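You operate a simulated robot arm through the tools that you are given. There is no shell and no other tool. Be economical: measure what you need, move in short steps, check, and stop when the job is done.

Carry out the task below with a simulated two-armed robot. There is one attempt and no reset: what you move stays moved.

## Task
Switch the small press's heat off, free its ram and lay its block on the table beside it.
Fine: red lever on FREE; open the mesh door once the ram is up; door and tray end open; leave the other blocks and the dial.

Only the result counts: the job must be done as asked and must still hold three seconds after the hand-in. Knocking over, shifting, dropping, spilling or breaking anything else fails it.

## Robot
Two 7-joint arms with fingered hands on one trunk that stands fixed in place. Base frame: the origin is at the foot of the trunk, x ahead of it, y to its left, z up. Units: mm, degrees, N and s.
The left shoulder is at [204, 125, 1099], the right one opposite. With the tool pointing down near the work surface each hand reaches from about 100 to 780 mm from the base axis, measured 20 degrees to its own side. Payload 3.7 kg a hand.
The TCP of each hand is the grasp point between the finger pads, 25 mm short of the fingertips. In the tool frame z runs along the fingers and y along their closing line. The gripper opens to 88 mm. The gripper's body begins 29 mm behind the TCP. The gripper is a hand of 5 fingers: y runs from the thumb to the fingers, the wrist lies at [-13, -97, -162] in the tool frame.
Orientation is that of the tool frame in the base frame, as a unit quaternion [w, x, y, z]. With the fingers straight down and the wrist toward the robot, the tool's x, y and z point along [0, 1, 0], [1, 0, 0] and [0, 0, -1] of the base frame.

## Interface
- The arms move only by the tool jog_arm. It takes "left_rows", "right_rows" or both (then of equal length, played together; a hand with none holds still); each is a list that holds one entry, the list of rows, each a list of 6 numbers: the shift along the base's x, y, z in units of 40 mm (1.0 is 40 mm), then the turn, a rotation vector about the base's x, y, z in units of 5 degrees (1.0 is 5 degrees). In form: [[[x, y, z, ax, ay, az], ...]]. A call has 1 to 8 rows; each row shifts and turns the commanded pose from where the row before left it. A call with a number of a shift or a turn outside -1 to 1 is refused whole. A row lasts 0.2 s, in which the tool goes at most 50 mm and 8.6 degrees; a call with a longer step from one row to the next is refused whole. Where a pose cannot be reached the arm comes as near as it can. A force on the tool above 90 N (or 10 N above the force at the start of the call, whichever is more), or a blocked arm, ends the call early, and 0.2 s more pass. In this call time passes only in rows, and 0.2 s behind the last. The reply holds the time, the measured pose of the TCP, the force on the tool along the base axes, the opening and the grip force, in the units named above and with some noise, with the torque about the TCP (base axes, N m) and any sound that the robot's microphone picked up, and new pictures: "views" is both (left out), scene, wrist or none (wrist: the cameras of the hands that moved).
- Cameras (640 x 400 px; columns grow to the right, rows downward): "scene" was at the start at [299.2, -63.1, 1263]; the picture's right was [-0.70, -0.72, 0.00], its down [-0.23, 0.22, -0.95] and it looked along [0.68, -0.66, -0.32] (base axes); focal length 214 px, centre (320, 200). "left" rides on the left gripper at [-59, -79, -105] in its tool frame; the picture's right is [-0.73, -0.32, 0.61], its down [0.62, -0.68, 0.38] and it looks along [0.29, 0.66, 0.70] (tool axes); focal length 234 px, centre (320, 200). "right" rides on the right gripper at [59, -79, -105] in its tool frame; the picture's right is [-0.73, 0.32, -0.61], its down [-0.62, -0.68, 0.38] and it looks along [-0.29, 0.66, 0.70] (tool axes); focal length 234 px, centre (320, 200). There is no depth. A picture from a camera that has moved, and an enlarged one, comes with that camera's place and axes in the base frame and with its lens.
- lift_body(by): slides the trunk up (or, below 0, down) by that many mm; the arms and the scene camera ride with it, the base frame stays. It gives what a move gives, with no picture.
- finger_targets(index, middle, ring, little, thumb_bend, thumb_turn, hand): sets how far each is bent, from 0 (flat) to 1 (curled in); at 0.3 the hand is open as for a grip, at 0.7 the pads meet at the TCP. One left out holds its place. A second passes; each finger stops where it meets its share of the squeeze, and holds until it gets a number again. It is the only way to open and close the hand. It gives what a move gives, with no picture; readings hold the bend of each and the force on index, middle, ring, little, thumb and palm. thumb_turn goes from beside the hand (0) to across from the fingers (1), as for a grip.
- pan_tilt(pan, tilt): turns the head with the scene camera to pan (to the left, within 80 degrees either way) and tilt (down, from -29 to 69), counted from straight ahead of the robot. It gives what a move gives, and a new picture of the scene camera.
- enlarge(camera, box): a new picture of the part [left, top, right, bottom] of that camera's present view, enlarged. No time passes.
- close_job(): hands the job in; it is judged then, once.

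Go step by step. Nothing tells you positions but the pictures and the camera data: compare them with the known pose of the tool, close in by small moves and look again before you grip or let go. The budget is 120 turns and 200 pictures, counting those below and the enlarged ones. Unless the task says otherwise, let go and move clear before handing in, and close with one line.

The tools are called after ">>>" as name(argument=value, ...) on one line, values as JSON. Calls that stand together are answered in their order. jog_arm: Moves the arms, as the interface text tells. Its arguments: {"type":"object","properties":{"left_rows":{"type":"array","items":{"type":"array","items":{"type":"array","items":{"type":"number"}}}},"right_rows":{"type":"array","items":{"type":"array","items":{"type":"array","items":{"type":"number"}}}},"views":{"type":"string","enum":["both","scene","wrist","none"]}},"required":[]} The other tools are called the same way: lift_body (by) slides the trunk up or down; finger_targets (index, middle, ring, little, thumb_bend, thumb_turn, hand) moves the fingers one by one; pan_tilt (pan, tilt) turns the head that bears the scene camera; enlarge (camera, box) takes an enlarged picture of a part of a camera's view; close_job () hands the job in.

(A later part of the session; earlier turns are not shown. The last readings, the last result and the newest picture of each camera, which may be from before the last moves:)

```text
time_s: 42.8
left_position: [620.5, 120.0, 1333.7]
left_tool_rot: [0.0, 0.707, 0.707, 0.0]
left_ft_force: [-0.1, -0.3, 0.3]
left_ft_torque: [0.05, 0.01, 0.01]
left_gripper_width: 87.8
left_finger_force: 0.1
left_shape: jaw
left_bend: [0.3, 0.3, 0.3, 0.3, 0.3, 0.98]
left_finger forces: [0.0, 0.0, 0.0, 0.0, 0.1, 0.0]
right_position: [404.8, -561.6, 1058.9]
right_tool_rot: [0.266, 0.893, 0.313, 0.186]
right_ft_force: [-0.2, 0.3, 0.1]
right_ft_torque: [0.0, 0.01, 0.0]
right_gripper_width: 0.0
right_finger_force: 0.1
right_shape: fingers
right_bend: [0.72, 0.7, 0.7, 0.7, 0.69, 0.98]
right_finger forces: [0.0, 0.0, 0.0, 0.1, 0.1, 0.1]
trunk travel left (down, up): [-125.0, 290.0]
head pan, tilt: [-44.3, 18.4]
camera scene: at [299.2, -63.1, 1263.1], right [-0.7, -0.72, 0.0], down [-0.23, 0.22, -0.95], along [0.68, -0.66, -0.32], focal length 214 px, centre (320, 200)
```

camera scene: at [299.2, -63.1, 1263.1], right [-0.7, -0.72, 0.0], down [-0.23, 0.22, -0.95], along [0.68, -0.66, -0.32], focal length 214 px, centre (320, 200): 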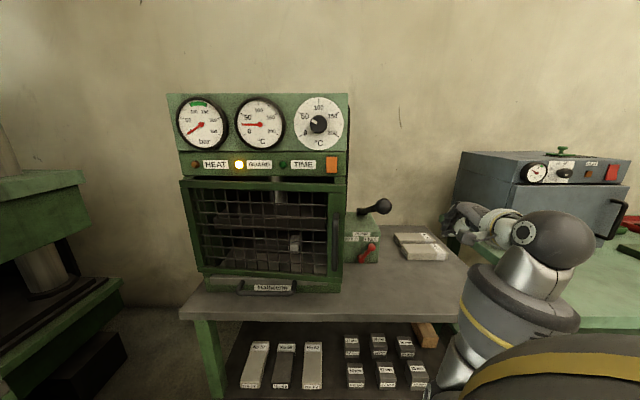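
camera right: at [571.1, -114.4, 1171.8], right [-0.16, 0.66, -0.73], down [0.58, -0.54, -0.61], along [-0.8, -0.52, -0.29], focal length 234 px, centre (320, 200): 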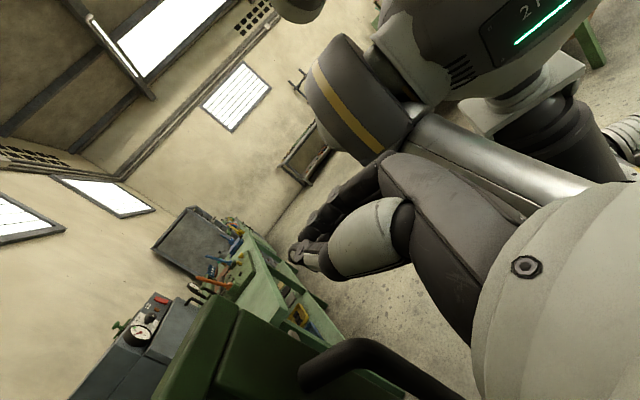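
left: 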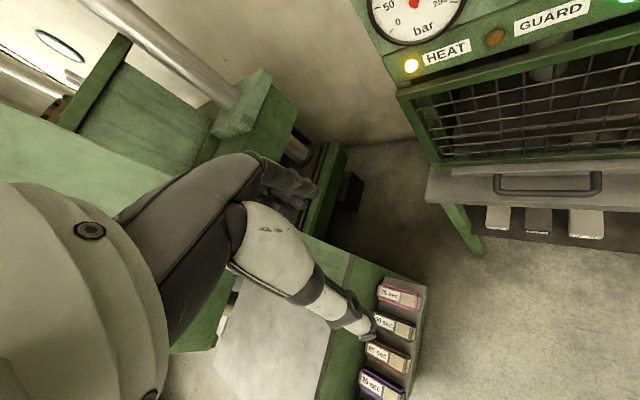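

The right arm is clear and the door is slightly ajar. I'll bring the left hand over, turning it so it points to the right in front of the handle.

>>> jog_arm(left_rows=[[[-0.083, -0.6, -0.2, -1, 0, 0], [-0.083, -0.6, -0.2, -1, 0, 0], [-0.083, -0.6, -0.3, -1, 0, 0], [-0.083, -0.6, -0.4, -1, 0, 0], [-0.083, -0.5, -0.45, -1, 0, 0], [-0.083, -0.5, -0.45, -1, 0, 0], [-0.083, -0.5, -0.45, -1, 0, 0], [-0.083, -0.5, -0.45, -1, 0, 0]]], views="none")

>>> jog_arm(left_rows=[[[-0.083, -0.5, -0.45, -1, 0, 0], [-0.083, -0.5, -0.45, -1, 0, 0], [-0.083, -0.5, -0.45, -1, 0, 0], [-0.083, -0.5, -0.45, -1, 0, 0], [-0.083, -0.5, -0.45, -1, 0, 0], [-0.083, -0.5, -0.45, -1, 0, 0], [-0.083, -0.5, -0.45, -1, 0, 0], [-0.083, -0.5, -0.45, -1, 0, 0]]], views="both")

```text
time_s: 44.6
left_position: [593.1, -56.8, 1217.5]
left_tool_rot: [0.244, 0.663, 0.664, -0.243]
left_ft_force: [1.2, -0.1, -0.1]
left_ft_torque: [0.02, -0.06, -0.01]
left_gripper_width: 87.7
left_finger_force: 0.0
left_shape: jaw
left_bend: [0.3, 0.3, 0.3, 0.3, 0.3, 0.98]
left_finger forces: [0.0, 0.0, 0.1, 0.0, 0.0, 0.1]
right_position: [405.1, -562.1, 1058.1]
right_tool_rot: [0.267, 0.893, 0.312, 0.185]
right_ft_force: [0.3, 0.8, 0.1]
right_ft_torque: [0.01, 0.0, 0.01]
right_gripper_width: 0.0
right_finger_force: 0.0
right_shape: fingers
right_bend: [0.72, 0.7, 0.7, 0.7, 0.69, 0.98]
right_finger forces: [0.0, 0.0, 0.0, 0.1, 0.0, 0.0]
trunk travel left (down, up): [-125.0, 290.0]
head pan, tilt: [-44.3, 18.4]
```

```text
time_s: 46.4
left_position: [575.9, -200.5, 1076.3]
left_tool_rot: [0.448, 0.548, 0.547, -0.447]
left_ft_force: [-0.2, 1.0, 0.6]
left_ft_torque: [0.0, 0.02, -0.03]
left_gripper_width: 87.6
left_finger_force: 0.1
left_shape: jaw
left_bend: [0.3, 0.3, 0.3, 0.3, 0.3, 0.98]
left_finger forces: [0.1, 0.0, 0.0, 0.1, 0.0, 0.1]
left hand out of reach, approached as far as the arm can: row 8
right_position: [403.9, -562.0, 1058.3]
right_tool_rot: [0.266, 0.893, 0.312, 0.186]
right_ft_force: [-0.4, -0.3, -0.4]
right_ft_torque: [0.0, -0.02, 0.03]
right_gripper_width: 0.0
right_finger_force: 0.0
right_shape: fingers
right_bend: [0.72, 0.7, 0.7, 0.7, 0.69, 0.98]
right_finger forces: [0.0, 0.0, 0.1, 0.0, 0.0, 0.0]
trunk travel left (down, up): [-125.0, 290.0]
head pan, tilt: [-44.3, 18.4]
camera scene: at [299.3, -62.9, 1263.0], right [-0.7, -0.72, 0.0], down [-0.23, 0.22, -0.95], along [0.68, -0.66, -0.32], focal length 214 px, centre (320, 200)
camera left: at [496.5, -109.6, 1155.0], right [-0.32, -0.74, 0.59], down [-0.68, -0.25, -0.69], along [0.66, -0.62, -0.42], focal length 234 px, centre (320, 200)
```

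scene: 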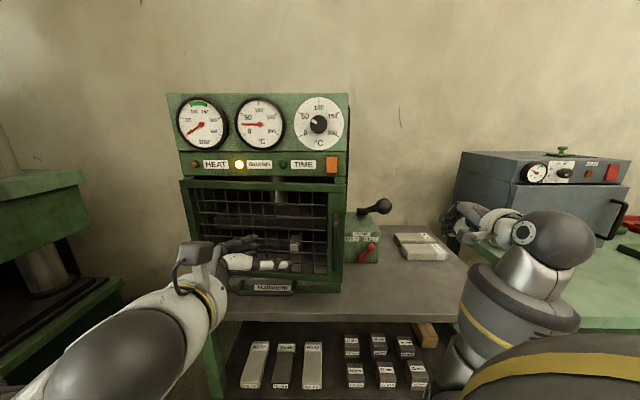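
left: 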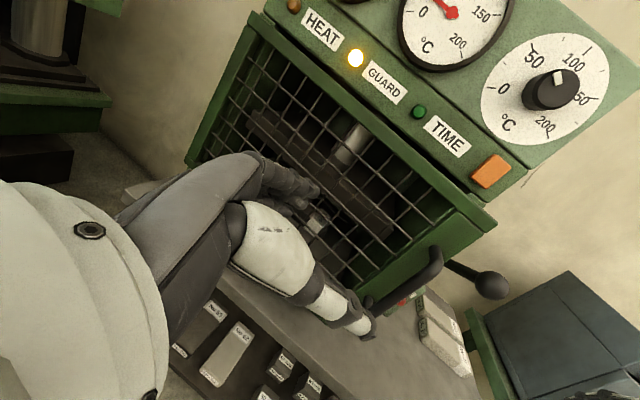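

>>> enlarge(camera="scene", box=[270, 170, 390, 300])

>>> enlarge(camera="left", box=[260, 180, 520, 350])

```text
3.08 times, centred on (330, 235) of scene
camera zoom: at [299.3, -62.9, 1263.0], right [-0.7, -0.72, 0.0], down [-0.23, 0.22, -0.95], along [0.68, -0.66, -0.32], focal length 660 px, centre (289, 92)
```

zoom: 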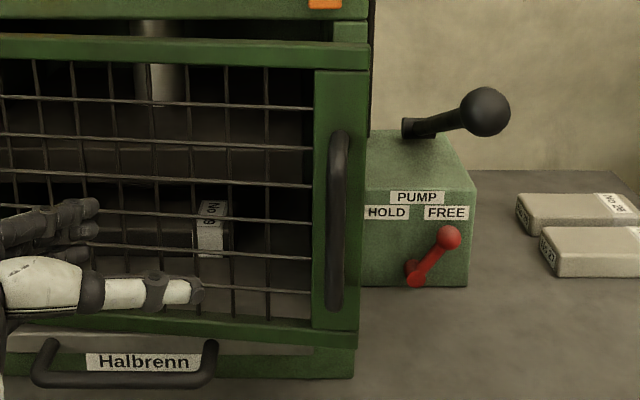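

```text
2.35 times, centred on (390, 265) of left
camera zoom: at [496.5, -109.6, 1155.0], right [-0.32, -0.74, 0.59], down [-0.68, -0.25, -0.69], along [0.66, -0.62, -0.42], focal length 551 px, centre (155, 47)
```

zoom: 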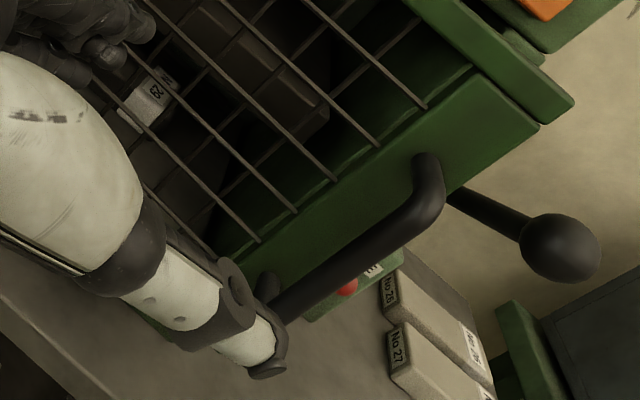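

The bar is now at about [571,-375], z 945–1080. I'll half-close the left fingers so they fit behind the bar, and approach from the left.

>>> finger_targets(hand="left", index=0.5, middle=0.5, ring=0.5, little=0.5, thumb_bend=0.25)

>>> jog_arm(left_rows=[[[-0.05, -0.6, -0.35, 0, 0, 0.5], [-0.05, -0.6, -0.35, 0, 0, 0.5], [-0.05, -0.6, -0.35, -0.5, 0, 0.5], [-0.05, -0.6, -0.35, -0.5, 0, 0.5]]], views="both")

```text
time_s: 47.4
left_position: [575.5, -200.8, 1077.6]
left_tool_rot: [0.447, 0.548, 0.548, -0.446]
left_ft_force: [1.0, -0.5, -0.4]
left_ft_torque: [-0.01, 0.0, 0.01]
left_gripper_width: 66.8
left_finger_force: 0.0
left_shape: fingers
left_bend: [0.5, 0.5, 0.5, 0.5, 0.25, 0.98]
left_finger forces: [0.0, 0.0, 0.0, 0.1, 0.1, 0.0]
right_position: [404.3, -560.8, 1059.0]
right_tool_rot: [0.268, 0.893, 0.311, 0.186]
right_ft_force: [-0.6, 0.0, -1.5]
right_ft_torque: [-0.02, -0.01, 0.03]
right_gripper_width: 0.1
right_finger_force: 0.1
right_shape: fingers
right_bend: [0.72, 0.7, 0.7, 0.7, 0.69, 0.98]
right_finger forces: [0.1, 0.0, 0.0, 0.0, 0.0, 0.0]
trunk travel left (down, up): [-125.0, 290.0]
head pan, tilt: [-44.3, 18.4]
```

```text
time_s: 48.4
left_position: [576.5, -199.9, 1076.8]
left_tool_rot: [0.447, 0.548, 0.549, -0.447]
left_ft_force: [0.6, 0.1, 0.1]
left_ft_torque: [-0.02, 0.0, 0.05]
left_gripper_width: 66.8
left_finger_force: 0.1
left_shape: fingers
left_bend: [0.5, 0.5, 0.5, 0.5, 0.25, 0.98]
left_finger forces: [0.0, 0.1, 0.1, 0.0, 0.0, 0.0]
left hand out of reach, approached as far as the arm can: row 1, 2, 3, 4
right_position: [405.2, -562.1, 1059.9]
right_tool_rot: [0.267, 0.893, 0.311, 0.186]
right_ft_force: [0.3, 0.2, 0.6]
right_ft_torque: [-0.03, 0.0, 0.0]
right_gripper_width: 0.0
right_finger_force: 0.1
right_shape: fingers
right_bend: [0.72, 0.7, 0.7, 0.7, 0.69, 0.98]
right_finger forces: [0.0, 0.0, 0.0, 0.0, 0.0, 0.0]
trunk travel left (down, up): [-125.0, 290.0]
head pan, tilt: [-44.3, 18.4]
camera scene: at [299.2, -63.1, 1263.0], right [-0.7, -0.72, 0.0], down [-0.23, 0.22, -0.95], along [0.68, -0.66, -0.32], focal length 214 px, centre (320, 200)
camera left: at [496.7, -109.6, 1155.1], right [-0.32, -0.74, 0.59], down [-0.68, -0.25, -0.69], along [0.66, -0.62, -0.42], focal length 234 px, centre (320, 200)
```

scene: 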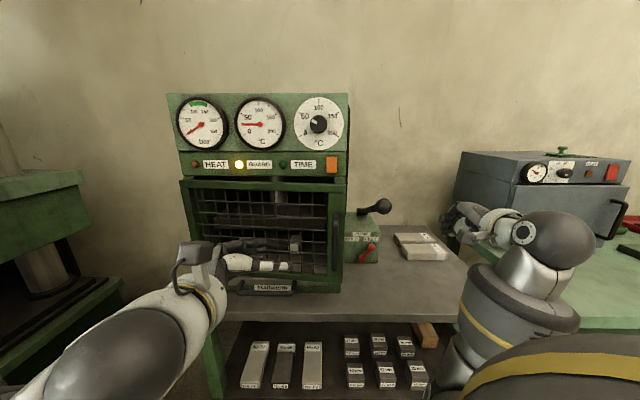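
left: 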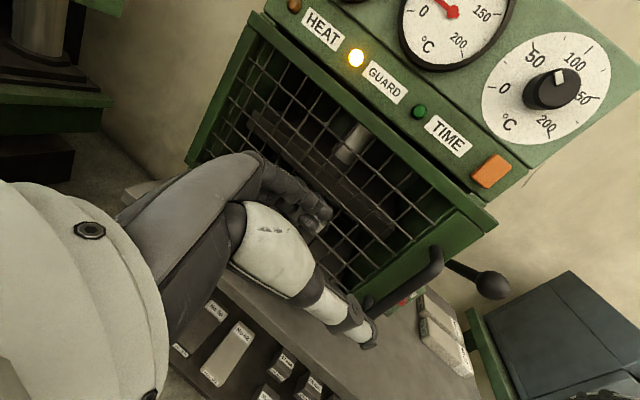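

The left arm is at a joint limit there. New plan: send the left arm home and raise the trunk so elbows stay above the door. Then pull with the right hand as before and finish by dragging the door's top bar from above.

>>> jog_arm(left_rows=[[[0.083, 0.5, 0.45, 1, 0, 0], [0.083, 0.5, 0.45, 1, 0, 0], [0.083, 0.5, 0.45, 1, 0, 0], [0.083, 0.5, 0.45, 1, 0, 0], [0.083, 0.5, 0.45, 1, 0, 0], [0.083, 0.5, 0.45, 1, 0, 0], [0.083, 0.5, 0.45, 1, 0, 0], [0.083, 0.5, 0.45, 1, 0, 0]]], views="none")

>>> jog_arm(left_rows=[[[0.083, 0.5, 0.3, 1, 0, 0], [0.083, 0.5, 0.3, 1, 0, 0], [0.083, 0.5, 0.3, 1, 0, 0], [0.083, 0.5, 0.3, 1, 0, 0], [0, 0.3, 0.3, 1, 0, 0], [0, 0, 0.3, 1, 0, 0], [0, 0, 0.2, 1, 0, 0]]], views="none")

>>> lift_body(by=200)

>>> pan_tilt(pan=-44, tilt=32)

```text
time_s: 50.2
left_position: [601.5, -39.8, 1221.8]
left_tool_rot: [0.232, 0.668, 0.668, -0.232]
left_ft_force: [-0.6, -0.3, -0.1]
left_ft_torque: [0.05, 0.03, 0.0]
left_gripper_width: 66.4
left_finger_force: 0.0
left_shape: fingers
left_bend: [0.5, 0.5, 0.5, 0.5, 0.25, 0.98]
left_finger forces: [0.0, 0.0, 0.0, 0.0, 0.0, 0.1]
right_position: [403.7, -561.8, 1058.6]
right_tool_rot: [0.267, 0.893, 0.312, 0.186]
right_ft_force: [-0.2, -0.3, -0.4]
right_ft_torque: [-0.01, 0.01, -0.03]
right_gripper_width: 0.2
right_finger_force: 0.1
right_shape: fingers
right_bend: [0.72, 0.7, 0.7, 0.7, 0.69, 0.98]
right_finger forces: [0.1, 0.0, 0.0, 0.0, 0.1, 0.0]
trunk travel left (down, up): [-125.0, 290.0]
head pan, tilt: [-44.3, 18.4]
```

```text
time_s: 51.8
left_position: [615.5, 51.7, 1300.4]
left_tool_rot: [0.021, 0.707, 0.706, -0.02]
left_ft_force: [0.1, 0.7, 0.4]
left_ft_torque: [0.0, 0.04, 0.01]
left_gripper_width: 66.7
left_finger_force: 0.1
left_shape: fingers
left_bend: [0.5, 0.5, 0.5, 0.5, 0.25, 0.98]
left_finger forces: [0.0, 0.0, 0.0, 0.0, 0.0, 0.0]
right_position: [404.3, -562.3, 1059.1]
right_tool_rot: [0.267, 0.893, 0.312, 0.186]
right_ft_force: [-0.3, 0.6, 0.9]
right_ft_torque: [0.02, -0.01, -0.01]
right_gripper_width: 0.1
right_finger_force: 0.1
right_shape: fingers
right_bend: [0.72, 0.7, 0.7, 0.7, 0.69, 0.98]
right_finger forces: [0.0, 0.0, 0.1, 0.0, 0.0, 0.0]
trunk travel left (down, up): [-125.0, 290.0]
head pan, tilt: [-44.3, 18.4]
```

```text
time_s: 54.0
left_position: [616.4, 52.3, 1499.5]
left_tool_rot: [0.021, 0.707, 0.707, -0.021]
left_ft_force: [-0.4, 0.5, -0.2]
left_ft_torque: [-0.01, -0.01, -0.03]
left_gripper_width: 66.8
left_finger_force: 0.0
left_shape: fingers
left_bend: [0.5, 0.5, 0.5, 0.5, 0.25, 0.98]
left_finger forces: [0.1, 0.0, 0.0, 0.1, 0.0, 0.0]
right_position: [405.1, -561.9, 1257.9]
right_tool_rot: [0.266, 0.893, 0.312, 0.186]
right_ft_force: [-0.8, 0.1, -0.2]
right_ft_torque: [-0.01, 0.0, 0.0]
right_gripper_width: 0.2
right_finger_force: 0.0
right_shape: fingers
right_bend: [0.72, 0.7, 0.7, 0.7, 0.69, 0.98]
right_finger forces: [0.0, 0.0, 0.1, 0.0, 0.0, 0.0]
trunk travel left (down, up): [-325.0, 90.0]
head pan, tilt: [-44.3, 18.4]
```

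```text
time_s: 54.7
left_position: [616.1, 51.5, 1500.0]
left_tool_rot: [0.021, 0.707, 0.707, -0.021]
left_ft_force: [-0.6, -0.4, -0.6]
left_ft_torque: [0.01, -0.02, 0.05]
left_gripper_width: 66.6
left_finger_force: 0.1
left_shape: fingers
left_bend: [0.5, 0.5, 0.5, 0.5, 0.25, 0.98]
left_finger forces: [0.0, 0.0, 0.0, 0.1, 0.0, 0.1]
right_position: [404.1, -561.7, 1259.3]
right_tool_rot: [0.267, 0.892, 0.313, 0.187]
right_ft_force: [0.0, 0.7, 0.7]
right_ft_torque: [0.01, -0.02, 0.03]
right_gripper_width: 0.1
right_finger_force: 0.1
right_shape: fingers
right_bend: [0.72, 0.7, 0.7, 0.7, 0.69, 0.98]
right_finger forces: [0.0, 0.0, 0.0, 0.0, 0.0, 0.0]
trunk travel left (down, up): [-325.0, 90.0]
head pan, tilt: [-44.0, 32.0]
camera scene: at [114.8, -60.2, 1456.4], right [-0.69, -0.72, 0.0], down [-0.38, 0.37, -0.85], along [0.61, -0.59, -0.53], focal length 214 px, centre (320, 200)
```

scene: 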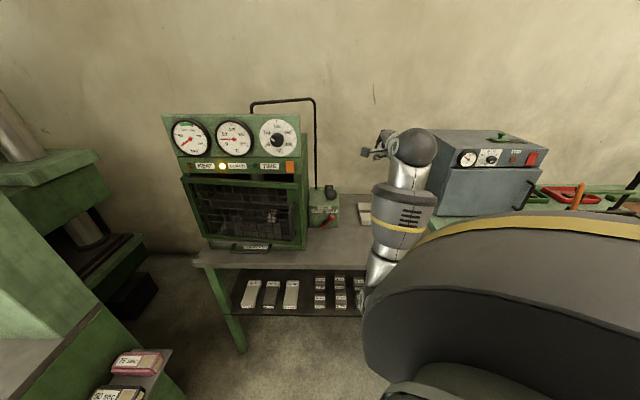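

From this raised posture I'll return the right hand to the handshake pose in front of the handle.

>>> jog_arm(right_rows=[[[0.177, 0.373, -0.373, 0.369, -0.957, -0.425], [0.177, 0.373, -0.373, 0.369, -0.957, -0.425], [0.177, 0.373, -0.373, 0.369, -0.957, -0.425], [0.177, 0.373, -0.373, 0.369, -0.957, -0.425], [0.177, 0.373, -0.373, 0.369, -0.957, -0.425], [0.177, 0.373, -0.373, 0.369, -0.957, -0.425], [0.177, 0.373, -0.373, 0.369, -0.957, -0.425], [0.177, 0.373, -0.373, 0.369, -0.957, -0.425]]], views="none")

>>> jog_arm(right_rows=[[[0.177, 0.373, -0.373, 0.369, -0.957, -0.425], [0.177, 0.373, -0.373, 0.369, -0.957, -0.425], [0.177, 0.373, -0.373, 0.369, -0.957, -0.425], [0.177, 0.373, -0.373, 0.369, -0.957, -0.425], [0.177, 0.373, -0.373, 0.369, -0.957, -0.425], [0.177, 0.373, -0.373, 0.369, -0.957, -0.425], [0.177, 0.373, -0.373, 0.369, -0.957, -0.425], [0.177, 0.373, -0.373, 0.369, -0.957, -0.425]]], views="both")

>>> finger_targets(hand="right", index=0.3, middle=0.3, ring=0.3, little=0.3, thumb_bend=0.3)

```text
time_s: 56.5
left_position: [614.9, 52.0, 1501.0]
left_tool_rot: [0.021, 0.707, 0.706, -0.021]
left_ft_force: [0.9, -0.4, -0.9]
left_ft_torque: [0.01, 0.02, 0.02]
left_gripper_width: 66.7
left_finger_force: 0.1
left_shape: fingers
left_bend: [0.5, 0.5, 0.5, 0.5, 0.25, 0.98]
left_finger forces: [0.1, 0.0, 0.1, 0.0, 0.1, 0.0]
right_position: [460.6, -442.0, 1139.9]
right_tool_rot: [0.264, 0.844, 0.05, 0.465]
right_ft_force: [0.4, -0.1, 0.4]
right_ft_torque: [0.0, 0.02, -0.01]
right_gripper_width: 0.0
right_finger_force: 0.1
right_shape: fingers
right_bend: [0.72, 0.7, 0.7, 0.7, 0.69, 0.98]
right_finger forces: [0.0, 0.0, 0.0, 0.0, 0.0, 0.0]
trunk travel left (down, up): [-325.0, 90.0]
head pan, tilt: [-44.0, 32.0]
```

```text
time_s: 58.3
left_position: [615.0, 50.6, 1499.3]
left_tool_rot: [0.021, 0.707, 0.706, -0.02]
left_ft_force: [-0.3, 0.3, -0.4]
left_ft_torque: [0.0, 0.0, 0.03]
left_gripper_width: 66.8
left_finger_force: 0.1
left_shape: fingers
left_bend: [0.5, 0.5, 0.5, 0.5, 0.25, 0.98]
left_finger forces: [0.1, 0.0, 0.0, 0.0, 0.1, 0.1]
right_position: [519.0, -322.4, 1019.8]
right_tool_rot: [0.222, 0.67, -0.22, 0.673]
right_ft_force: [-0.7, -0.4, 0.3]
right_ft_torque: [0.0, 0.01, 0.05]
right_gripper_width: 0.4
right_finger_force: 0.0
right_shape: fingers
right_bend: [0.72, 0.7, 0.7, 0.7, 0.69, 0.98]
right_finger forces: [0.0, 0.1, 0.0, 0.0, 0.0, 0.1]
trunk travel left (down, up): [-325.0, 90.0]
head pan, tilt: [-44.0, 32.0]
camera scene: at [115.3, -60.2, 1456.3], right [-0.69, -0.72, 0.0], down [-0.38, 0.37, -0.85], along [0.61, -0.59, -0.53], focal length 214 px, centre (320, 200)
camera right: at [480.5, -195.6, 1078.1], right [-0.68, 0.1, -0.73], down [0.71, 0.32, -0.62], along [0.17, -0.94, -0.29], focal length 234 px, centre (320, 200)
```

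scene: 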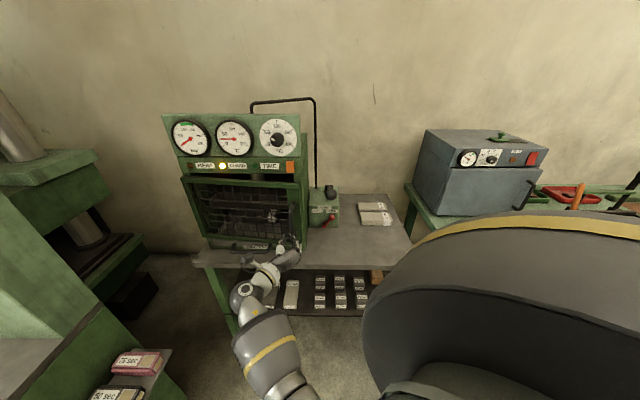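
right: 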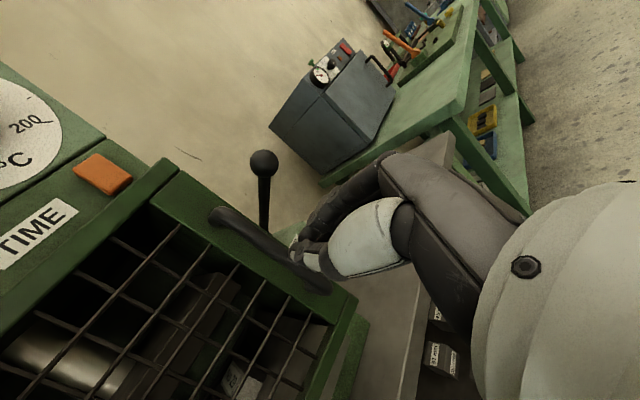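

```text
time_s: 59.3
left_position: [614.7, 49.9, 1499.1]
left_tool_rot: [0.021, 0.707, 0.707, -0.021]
left_ft_force: [0.6, 0.2, 1.0]
left_ft_torque: [0.01, -0.01, 0.06]
left_gripper_width: 66.6
left_finger_force: 0.1
left_shape: fingers
left_bend: [0.5, 0.5, 0.5, 0.5, 0.25, 0.98]
left_finger forces: [0.0, 0.0, 0.0, 0.0, 0.0, 0.0]
right_position: [518.0, -322.6, 1019.5]
right_tool_rot: [0.222, 0.671, -0.22, 0.673]
right_ft_force: [0.1, -0.6, -0.1]
right_ft_torque: [0.04, -0.01, 0.01]
right_gripper_width: 84.2
right_finger_force: 0.1
right_shape: fingers
right_bend: [0.3, 0.3, 0.3, 0.3, 0.3, 0.98]
right_finger forces: [0.0, 0.0, 0.0, 0.0, 0.1, 0.0]
trunk travel left (down, up): [-325.0, 90.0]
head pan, tilt: [-44.0, 32.0]
```

>>> jog_arm(right_rows=[[[0.33, -0.325, 0, 0, 0, 0], [0.33, -0.325, 0, 0, 0, 0], [0.33, -0.325, 0, 0, 0, 0]]], views="wrist")

>>> enlarge(camera="scene", box=[240, 170, 340, 270])

```text
time_s: 60.1
left_position: [616.0, 50.3, 1500.8]
left_tool_rot: [0.021, 0.707, 0.707, -0.021]
left_ft_force: [0.3, -0.3, -0.1]
left_ft_torque: [-0.04, -0.02, 0.03]
left_gripper_width: 66.9
left_finger_force: 0.0
left_shape: fingers
left_bend: [0.5, 0.5, 0.5, 0.5, 0.25, 0.98]
left_finger forces: [0.0, 0.0, 0.0, 0.1, 0.0, 0.1]
right_position: [557.8, -362.1, 1019.5]
right_tool_rot: [0.22, 0.671, -0.22, 0.673]
right_ft_force: [0.0, 0.1, -0.7]
right_ft_torque: [0.02, 0.03, 0.02]
right_gripper_width: 84.3
right_finger_force: 0.0
right_shape: fingers
right_bend: [0.3, 0.3, 0.3, 0.3, 0.3, 0.98]
right_finger forces: [0.0, 0.0, 0.0, 0.0, 0.0, 0.0]
trunk travel left (down, up): [-325.0, 90.0]
head pan, tilt: [-44.0, 32.0]
camera right: at [519.9, -235.5, 1078.6], right [-0.68, 0.1, -0.73], down [0.71, 0.32, -0.62], along [0.17, -0.94, -0.29], focal length 234 px, centre (320, 200)
```

right: 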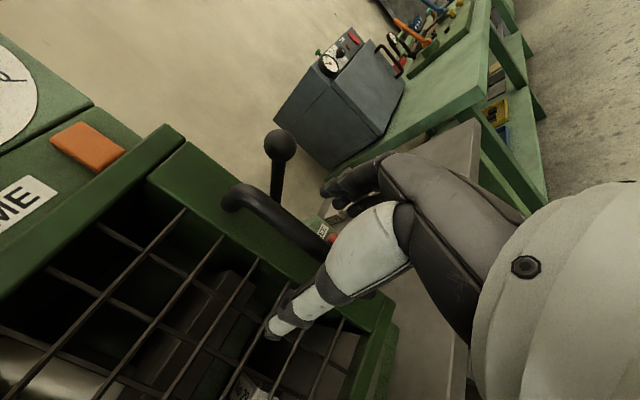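

```text
4.00 times, centred on (290, 220) of scene
camera zoom: at [115.3, -60.7, 1456.3], right [-0.69, -0.72, 0.0], down [-0.38, 0.37, -0.85], along [0.61, -0.59, -0.53], focal length 858 px, centre (440, 120)
```

zoom: 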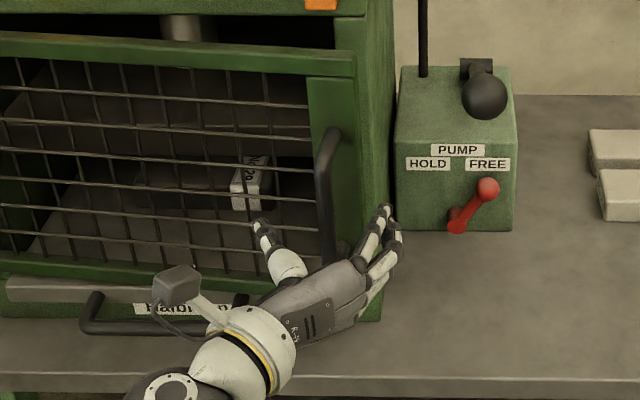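

>>> jog_arm(right_rows=[[[0.18, -0.18, 0, 0, 0, 0], [0.18, -0.18, 0, 0, 0, 0]]], views="none")

>>> finger_targets(hand="right", index=0.7, middle=0.7, ring=0.7, little=0.7, thumb_bend=0.7)

>>> enlarge(camera="right", box=[160, 120, 480, 320])

```text
time_s: 60.7
left_position: [614.1, 52.8, 1500.1]
left_tool_rot: [0.021, 0.707, 0.706, -0.02]
left_ft_force: [-0.3, 0.5, 0.6]
left_ft_torque: [0.01, -0.02, -0.02]
left_gripper_width: 66.9
left_finger_force: 0.0
left_shape: fingers
left_bend: [0.5, 0.5, 0.5, 0.5, 0.25, 0.98]
left_finger forces: [0.0, 0.0, 0.0, 0.1, 0.0, 0.0]
right_position: [565.7, -368.0, 1020.9]
right_tool_rot: [0.222, 0.671, -0.22, 0.672]
right_ft_force: [0.3, -0.1, -0.2]
right_ft_torque: [0.01, 0.02, -0.01]
right_gripper_width: 84.4
right_finger_force: 0.0
right_shape: fingers
right_bend: [0.3, 0.3, 0.3, 0.3, 0.3, 0.98]
right_finger forces: [0.0, 0.0, 0.1, 0.1, 0.0, 0.0]
right hand out of reach, approached as far as the arm can: row 2
trunk travel left (down, up): [-325.0, 90.0]
head pan, tilt: [-44.0, 32.0]
```

```text
time_s: 61.7
left_position: [615.2, 50.9, 1501.2]
left_tool_rot: [0.021, 0.707, 0.707, -0.021]
left_ft_force: [0.0, 0.1, 0.1]
left_ft_torque: [0.02, -0.01, -0.02]
left_gripper_width: 66.9
left_finger_force: 0.0
left_shape: fingers
left_bend: [0.5, 0.5, 0.5, 0.5, 0.25, 0.98]
left_finger forces: [0.0, 0.1, 0.0, 0.0, 0.0, 0.0]
right_position: [564.5, -369.9, 1020.3]
right_tool_rot: [0.222, 0.671, -0.221, 0.672]
right_ft_force: [-2.6, -0.9, -0.3]
right_ft_torque: [-0.06, 0.1, -0.02]
right_gripper_width: 1.5
right_finger_force: 2.3
right_shape: fingers
right_bend: [0.69, 0.7, 0.69, 0.69, 0.68, 0.97]
right_finger forces: [0.7, 0.0, 0.6, 2.2, 1.2, 0.0]
trunk travel left (down, up): [-325.0, 90.0]
head pan, tilt: [-44.0, 32.0]
```

```text
2.00 times, centred on (320, 220) of right
camera zoom: at [526.6, -242.6, 1078.8], right [-0.68, 0.1, -0.73], down [0.71, 0.32, -0.62], along [0.17, -0.94, -0.29], focal length 468 px, centre (320, 160)
```

zoom: 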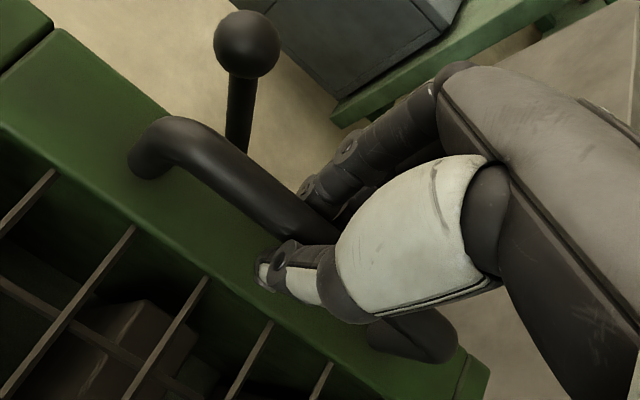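

The grip is around the bar. I'll pull along the arc with less yaw this time.

>>> jog_arm(right_rows=[[[-0.36, 0.72, 0, 0, 0, -0.6], [-0.303, 0.753, 0, 0, 0, -0.6], [-0.238, 0.778, 0, 0, 0, -0.6], [-0.165, 0.793, 0, 0, 0, -0.6], [-0.1, 0.805, 0, 0, 0, -0.6]]], views="scene")

```text
time_s: 62.9
left_position: [613.9, 50.7, 1500.4]
left_tool_rot: [0.021, 0.706, 0.707, -0.021]
left_ft_force: [0.7, 0.5, -0.1]
left_ft_torque: [-0.03, -0.01, 0.03]
left_gripper_width: 66.8
left_finger_force: 0.1
left_shape: fingers
left_bend: [0.5, 0.5, 0.5, 0.5, 0.25, 0.98]
left_finger forces: [0.0, 0.1, 0.0, 0.1, 0.0, 0.0]
right_position: [526.2, -268.8, 1020.2]
right_tool_rot: [0.282, 0.654, -0.275, 0.645]
right_ft_force: [0.9, 0.9, 1.1]
right_ft_torque: [0.05, -0.02, 0.01]
right_gripper_width: 0.2
right_finger_force: 0.5
right_shape: fingers
right_bend: [0.7, 0.7, 0.7, 0.7, 0.69, 0.97]
right_finger forces: [0.1, 0.0, 0.0, 0.0, 1.1, 0.0]
right hand out of reach, approached as far as the arm can: row 4, 5
trunk travel left (down, up): [-325.0, 90.0]
head pan, tilt: [-44.0, 32.0]
camera scene: at [115.0, -59.8, 1456.4], right [-0.69, -0.72, 0.0], down [-0.38, 0.37, -0.85], along [0.61, -0.59, -0.53], focal length 214 px, centre (320, 200)
```

scene: 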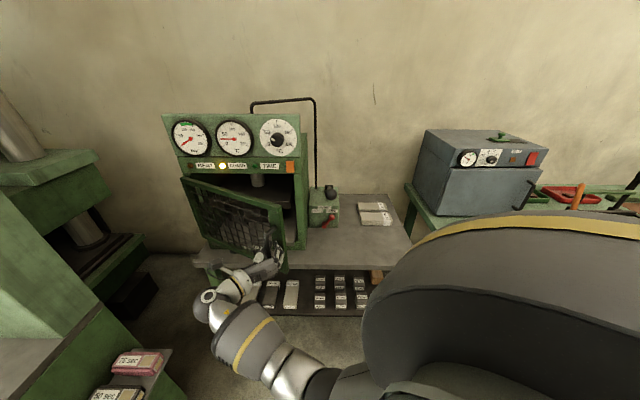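

>>> jog_arm(right_rows=[[[-0.2, 0.6, 0, 0, 0, 0], [-0.2, 0.6, 0, 0, 0, 0.3], [-0.15, 0.6, 0, 0, 0, 0.3]]], views="scene")

```text
time_s: 63.7
left_position: [616.9, 51.8, 1499.7]
left_tool_rot: [0.02, 0.708, 0.706, -0.022]
left_ft_force: [-0.2, -0.1, -0.1]
left_ft_torque: [-0.02, 0.0, -0.01]
left_gripper_width: 66.6
left_finger_force: 0.1
left_shape: fingers
left_bend: [0.5, 0.5, 0.5, 0.5, 0.25, 0.98]
left_finger forces: [0.0, 0.1, 0.0, 0.0, 0.1, 0.0]
right_position: [505.9, -197.2, 1019.7]
right_tool_rot: [0.274, 0.655, -0.27, 0.651]
right_ft_force: [13.9, 0.3, 0.5]
right_ft_torque: [0.0, 0.05, -0.17]
right_gripper_width: 10.8
right_finger_force: 6.4
right_shape: fingers
right_bend: [0.7, 0.7, 0.7, 0.7, 0.61, 0.96]
right_finger forces: [0.0, 0.0, 0.0, 0.1, 12.3, 0.0]
trunk travel left (down, up): [-325.0, 90.0]
head pan, tilt: [-44.0, 32.0]
camera scene: at [116.9, -59.2, 1456.2], right [-0.69, -0.72, 0.0], down [-0.38, 0.37, -0.85], along [0.61, -0.59, -0.53], focal length 214 px, centre (320, 200)
```

scene: 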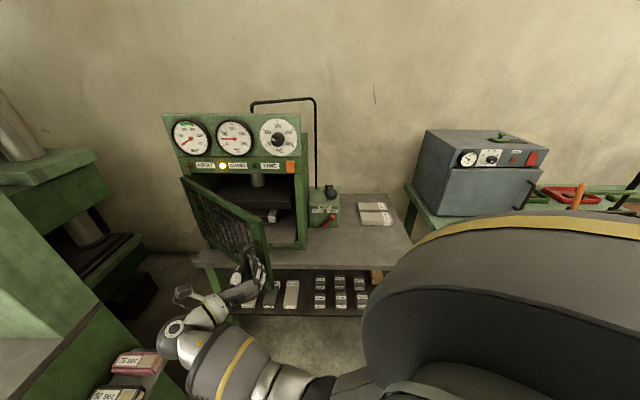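

Translating without yaw works, and the door is at about 36°. I'll continue along the arc.

>>> jog_arm(right_rows=[[[0.1, 0.74, 0, 0, 0, 0], [0.08, 0.78, 0, 0, 0, 0], [0.12, 0.79, 0, 0, 0, 0]]], views="scene")

```text
time_s: 64.5
left_position: [616.3, 51.7, 1499.5]
left_tool_rot: [0.02, 0.707, 0.707, -0.021]
left_ft_force: [-0.3, 0.0, 0.2]
left_ft_torque: [0.01, -0.01, -0.01]
left_gripper_width: 66.6
left_finger_force: 0.1
left_shape: fingers
left_bend: [0.5, 0.5, 0.5, 0.5, 0.25, 0.98]
left_finger forces: [0.0, 0.0, 0.0, 0.1, 0.0, 0.0]
right_position: [505.3, -198.0, 1019.6]
right_tool_rot: [0.274, 0.655, -0.271, 0.65]
right_ft_force: [15.4, 0.9, 1.6]
right_ft_torque: [0.02, 0.05, -0.21]
right_gripper_width: 10.9
right_finger_force: 5.8
right_shape: fingers
right_bend: [0.7, 0.7, 0.7, 0.7, 0.6, 0.96]
right_finger forces: [0.1, 0.1, 0.1, 0.1, 12.7, 0.0]
right hand out of reach, approached as far as the arm can: row 1, 2, 3
trunk travel left (down, up): [-325.0, 90.0]
head pan, tilt: [-44.0, 32.0]
camera scene: at [117.1, -60.0, 1456.2], right [-0.69, -0.72, 0.0], down [-0.38, 0.37, -0.85], along [0.61, -0.59, -0.53], focal length 214 px, centre (320, 200)
```

scene: 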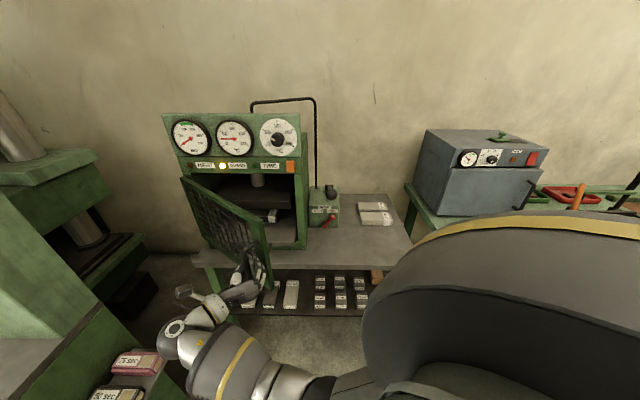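

>>> jog_arm(right_rows=[[[0.1, 0.5, 0, 0, 0, 0.9], [0.05, 0.5, 0, 0, 0, 0.9], [0.05, 0.5, 0, 0, 0, 0.9]]], views="scene")

```text
time_s: 65.3
left_position: [615.1, 51.6, 1500.2]
left_tool_rot: [0.021, 0.706, 0.708, -0.021]
left_ft_force: [-0.4, -0.1, -0.3]
left_ft_torque: [0.03, 0.01, 0.02]
left_gripper_width: 66.8
left_finger_force: 0.0
left_shape: fingers
left_bend: [0.5, 0.5, 0.5, 0.5, 0.25, 0.98]
left_finger forces: [0.1, 0.0, 0.0, 0.1, 0.0, 0.0]
right_position: [510.1, -136.6, 1019.4]
right_tool_rot: [0.196, 0.682, -0.193, 0.678]
right_ft_force: [-0.7, -0.9, -0.2]
right_ft_torque: [-0.02, 0.08, -0.03]
right_gripper_width: 0.0
right_finger_force: 1.1
right_shape: fingers
right_bend: [0.7, 0.7, 0.7, 0.69, 0.69, 0.98]
right_finger forces: [0.0, 0.1, 0.0, 1.0, 0.8, 0.1]
trunk travel left (down, up): [-325.0, 90.0]
head pan, tilt: [-44.0, 32.0]
camera scene: at [115.1, -59.9, 1456.3], right [-0.69, -0.72, 0.0], down [-0.38, 0.37, -0.85], along [0.61, -0.59, -0.53], focal length 214 px, centre (320, 200)
```

scene: 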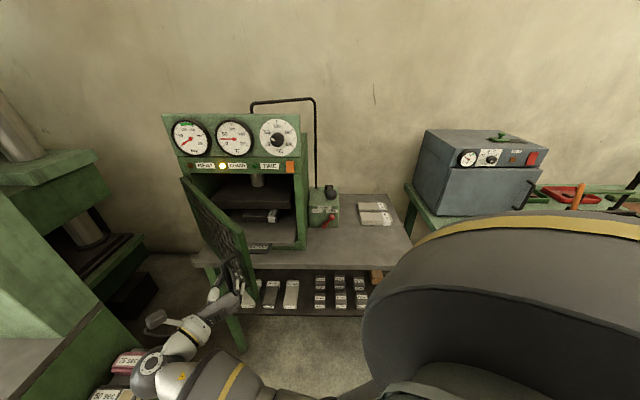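

>>> jog_arm(right_rows=[[[0.08, 0.5, 0, 0, 0, 0.7], [0.1, 0.5, 0, 0, 0, 0.7], [0.13, 0.5, 0, 0, 0, 0.7]]], views="scene")

>>> enlarge(camera="scene", box=[120, 160, 320, 400])

```text
time_s: 66.1
left_position: [614.7, 50.9, 1500.8]
left_tool_rot: [0.021, 0.707, 0.707, -0.021]
left_ft_force: [0.3, -0.6, -0.2]
left_ft_torque: [-0.01, -0.02, 0.03]
left_gripper_width: 66.5
left_finger_force: 0.0
left_shape: fingers
left_bend: [0.5, 0.5, 0.5, 0.5, 0.25, 0.98]
left_finger forces: [0.0, 0.0, 0.1, 0.1, 0.0, 0.0]
right_position: [520.4, -87.7, 1020.8]
right_tool_rot: [0.143, 0.695, -0.139, 0.691]
right_ft_force: [0.6, -0.2, 0.2]
right_ft_torque: [0.01, 0.02, 0.0]
right_gripper_width: 0.0
right_finger_force: 0.7
right_shape: fingers
right_bend: [0.7, 0.7, 0.7, 0.69, 0.69, 0.98]
right_finger forces: [0.0, 0.0, 0.0, 0.7, 0.8, 0.1]
right hand out of reach, approached as far as the arm can: row 3
trunk travel left (down, up): [-325.0, 90.0]
head pan, tilt: [-44.0, 32.0]
camera scene: at [114.9, -60.2, 1456.3], right [-0.69, -0.72, 0.0], down [-0.38, 0.37, -0.85], along [0.61, -0.59, -0.53], focal length 214 px, centre (320, 200)
```

scene: 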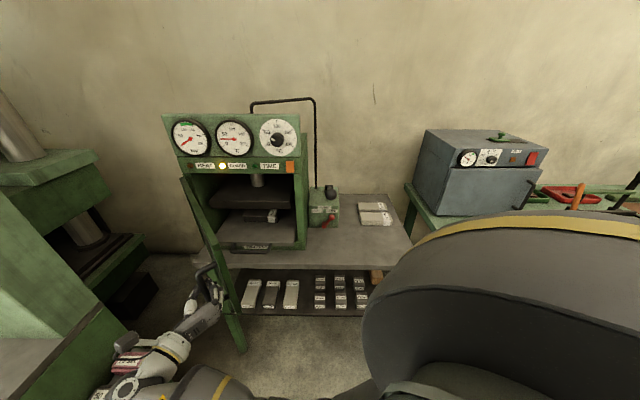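

```text
1.67 times, centred on (220, 280) of scene
camera zoom: at [114.9, -60.2, 1456.3], right [-0.69, -0.72, 0.0], down [-0.38, 0.37, -0.85], along [0.61, -0.59, -0.53], focal length 358 px, centre (487, 67)
```

zoom: 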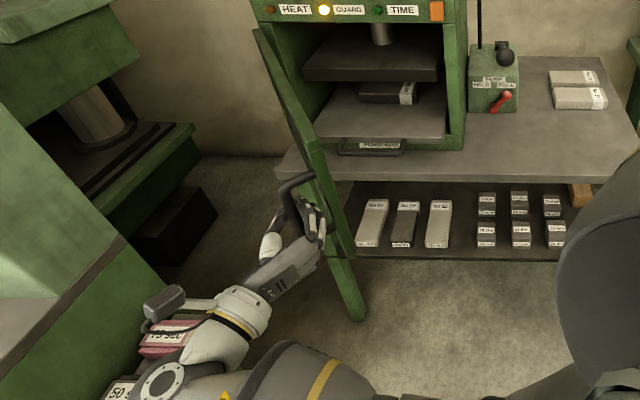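

>>> jog_arm(right_rows=[[[0.15, 0.4, 0, 0, 0, 1], [0.15, 0.4, 0, 0, 0, 1], [0.15, 0.4, 0, 0, 0, 1]]], views="scene")

```text
time_s: 66.9
left_position: [615.5, 51.4, 1500.1]
left_tool_rot: [0.022, 0.707, 0.707, -0.022]
left_ft_force: [0.3, 0.7, 0.5]
left_ft_torque: [0.01, -0.04, 0.0]
left_gripper_width: 66.6
left_finger_force: 0.0
left_shape: fingers
left_bend: [0.5, 0.5, 0.5, 0.5, 0.25, 0.98]
left_finger forces: [0.0, 0.1, 0.0, 0.0, 0.0, 0.0]
right_position: [540.3, -40.8, 1020.5]
right_tool_rot: [0.041, 0.707, -0.037, 0.705]
right_ft_force: [-0.1, -0.6, -0.6]
right_ft_torque: [-0.03, 0.01, 0.0]
right_gripper_width: 0.1
right_finger_force: 0.0
right_shape: fingers
right_bend: [0.7, 0.7, 0.7, 0.7, 0.69, 0.98]
right_finger forces: [0.0, 0.0, 0.0, 0.3, 0.2, 0.0]
trunk travel left (down, up): [-325.0, 90.0]
head pan, tilt: [-44.0, 32.0]
camera scene: at [114.9, -60.1, 1456.4], right [-0.69, -0.72, 0.0], down [-0.38, 0.37, -0.85], along [0.61, -0.59, -0.53], focal length 214 px, centre (320, 200)
```

scene: 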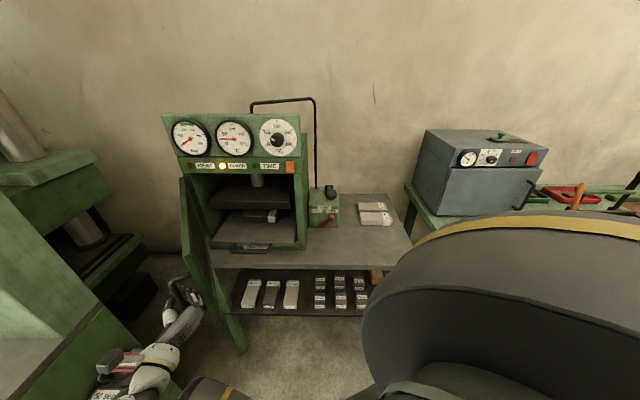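

>>> jog_arm(right_rows=[[[0.22, 0.45, 0, 0, 0, 0.9], [0.24, 0.45, 0, 0, 0, 0.9], [0.26, 0.44, 0, 0, 0, 0.9], [0.28, 0.42, 0, 0, 0, 0.9]]], views="scene")

```text
time_s: 67.9
left_position: [613.1, 50.9, 1501.3]
left_tool_rot: [0.022, 0.707, 0.707, -0.021]
left_ft_force: [0.9, -0.7, 0.5]
left_ft_torque: [0.0, 0.01, 0.02]
left_gripper_width: 66.9
left_finger_force: 0.0
left_shape: fingers
left_bend: [0.5, 0.5, 0.5, 0.5, 0.25, 0.98]
left_finger forces: [0.0, 0.0, 0.0, 0.0, 0.1, 0.0]
right_position: [571.3, 22.9, 1018.3]
right_tool_rot: [-0.055, 0.707, 0.062, 0.703]
right_ft_force: [-14.9, 5.3, 1.3]
right_ft_torque: [-0.14, 0.21, -1.2]
right_gripper_width: 3.0
right_finger_force: 15.6
right_shape: fingers
right_bend: [0.65, 0.7, 0.7, 0.68, 0.7, 0.98]
right_finger forces: [4.9, 19.5, 0.1, 6.6, 0.1, 0.1]
right hand out of reach, approached as far as the arm can: row 4
trunk travel left (down, up): [-325.0, 90.0]
head pan, tilt: [-44.0, 32.0]
camera scene: at [112.6, -59.8, 1456.6], right [-0.69, -0.72, 0.0], down [-0.38, 0.37, -0.85], along [0.61, -0.59, -0.53], focal length 214 px, centre (320, 200)
```

scene: 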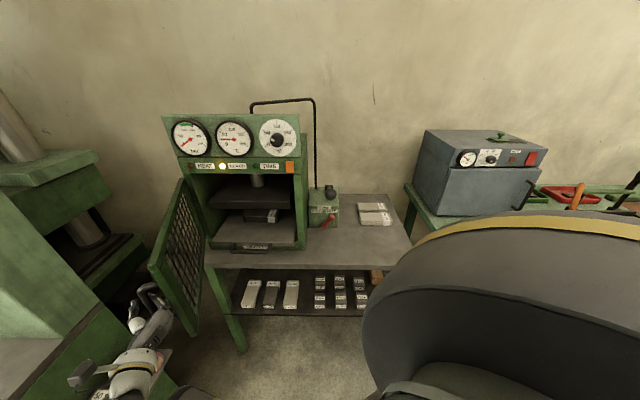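

The door is about 72° open. Before freeing the right hand, I'll bring the left hand down inside the door as a stop; it can then push the door a bit further too.

>>> jog_arm(left_rows=[[[0.1, -0.86, -0.7, 0, 0, 0], [0.1, -0.86, -0.7, 0, 0, 0], [0.1, -0.86, -0.7, 0, 0, 0], [0.1, -0.86, -0.7, 0, 0, 0], [0.1, -0.86, -0.7, 0, 0, 0], [0, 0, -0.9, 0, 0, 0]]], views="both")

```text
time_s: 69.3
left_position: [634.2, -119.5, 1324.6]
left_tool_rot: [0.022, 0.706, 0.707, -0.022]
left_ft_force: [-0.5, 0.0, 0.2]
left_ft_torque: [-0.05, -0.01, -0.02]
left_gripper_width: 66.9
left_finger_force: 0.0
left_shape: fingers
left_bend: [0.5, 0.5, 0.5, 0.5, 0.25, 0.98]
left_finger forces: [0.0, 0.0, 0.0, 0.0, 0.0, 0.0]
right_position: [571.7, 21.9, 1019.3]
right_tool_rot: [-0.055, 0.707, 0.06, 0.703]
right_ft_force: [-10.8, 2.0, 0.0]
right_ft_torque: [-0.1, 0.11, -0.97]
right_gripper_width: 2.2
right_finger_force: 14.8
right_shape: fingers
right_bend: [0.66, 0.7, 0.7, 0.68, 0.7, 0.98]
right_finger forces: [5.3, 17.4, 0.0, 6.6, 0.0, 0.0]
trunk travel left (down, up): [-325.0, 90.0]
head pan, tilt: [-44.0, 32.0]
camera scene: at [113.8, -58.6, 1456.5], right [-0.69, -0.72, 0.0], down [-0.38, 0.37, -0.85], along [0.61, -0.59, -0.53], focal length 214 px, centre (320, 200)
camera left: at [554.8, -171.3, 1433.1], right [-0.32, -0.76, -0.56], down [-0.68, 0.6, -0.42], along [0.66, 0.25, -0.71], focal length 234 px, centre (320, 200)
```

scene: 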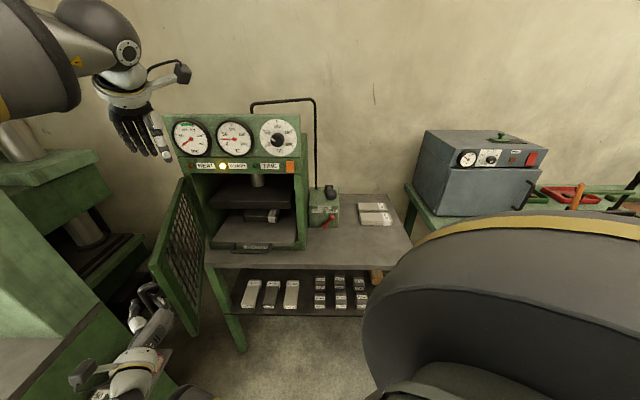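
left: 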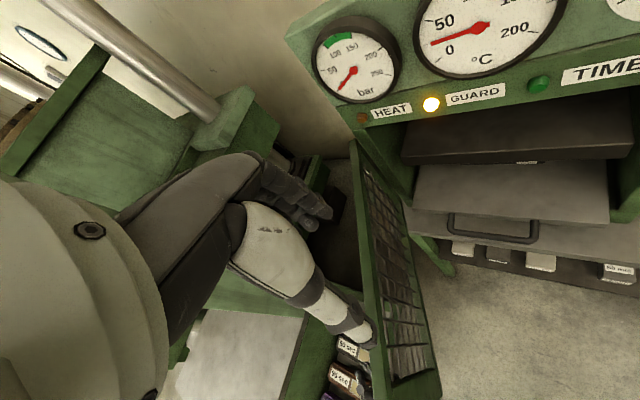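

The left hand's lowered position would clear the door's inner face only narrowly. I'll shift 40 mm further inside, then lower.

>>> jog_arm(left_rows=[[[-0.3, -0.9, 0, 0, 0, 0], [-0.15, -0.3, -0.9, 0, 0, 0], [0, 0, -1, 0, 0, 0], [0, 0, -1, 0, 0, 0], [0, 0, -1, 0, 0, 0], [0, 0, -1, 0, 0, 0]]], views="both")

```text
time_s: 70.7
left_position: [616.0, -168.3, 1131.2]
left_tool_rot: [0.021, 0.707, 0.707, -0.02]
left_ft_force: [-0.2, 1.2, -0.7]
left_ft_torque: [-0.01, 0.02, 0.01]
left_gripper_width: 66.6
left_finger_force: 0.1
left_shape: fingers
left_bend: [0.5, 0.5, 0.5, 0.5, 0.25, 0.98]
left_finger forces: [0.0, 0.0, 0.1, 0.0, 0.0, 0.0]
right_position: [570.7, 21.9, 1019.0]
right_tool_rot: [-0.056, 0.707, 0.061, 0.703]
right_ft_force: [-8.0, 1.7, 0.3]
right_ft_torque: [-0.14, 0.08, -0.89]
right_gripper_width: 2.0
right_finger_force: 14.0
right_shape: fingers
right_bend: [0.66, 0.7, 0.7, 0.68, 0.7, 0.98]
right_finger forces: [5.1, 15.8, 0.0, 6.6, 0.0, 0.0]
trunk travel left (down, up): [-325.0, 90.0]
head pan, tilt: [-44.0, 32.0]
camera scene: at [113.6, -59.7, 1456.5], right [-0.69, -0.72, 0.0], down [-0.38, 0.37, -0.85], along [0.61, -0.59, -0.53], focal length 214 px, centre (320, 200)
camera left: at [536.7, -220.3, 1237.9], right [-0.32, -0.76, -0.56], down [-0.68, 0.6, -0.42], along [0.66, 0.25, -0.71], focal length 234 px, centre (320, 200)
```

scene: 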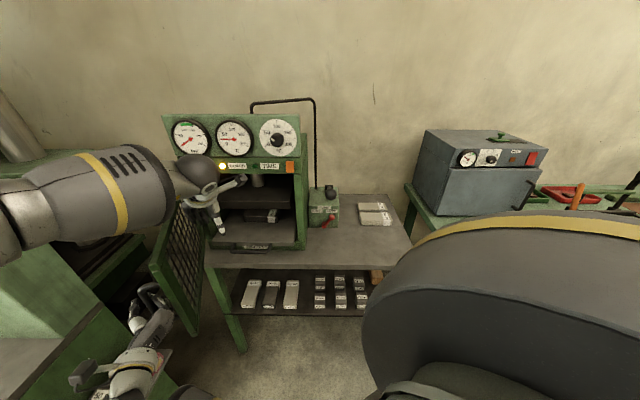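
left: 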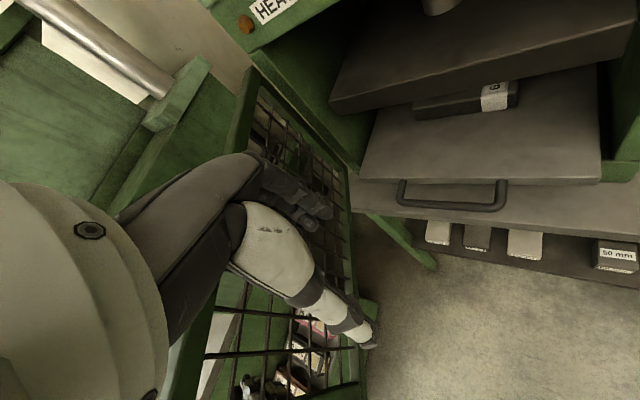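

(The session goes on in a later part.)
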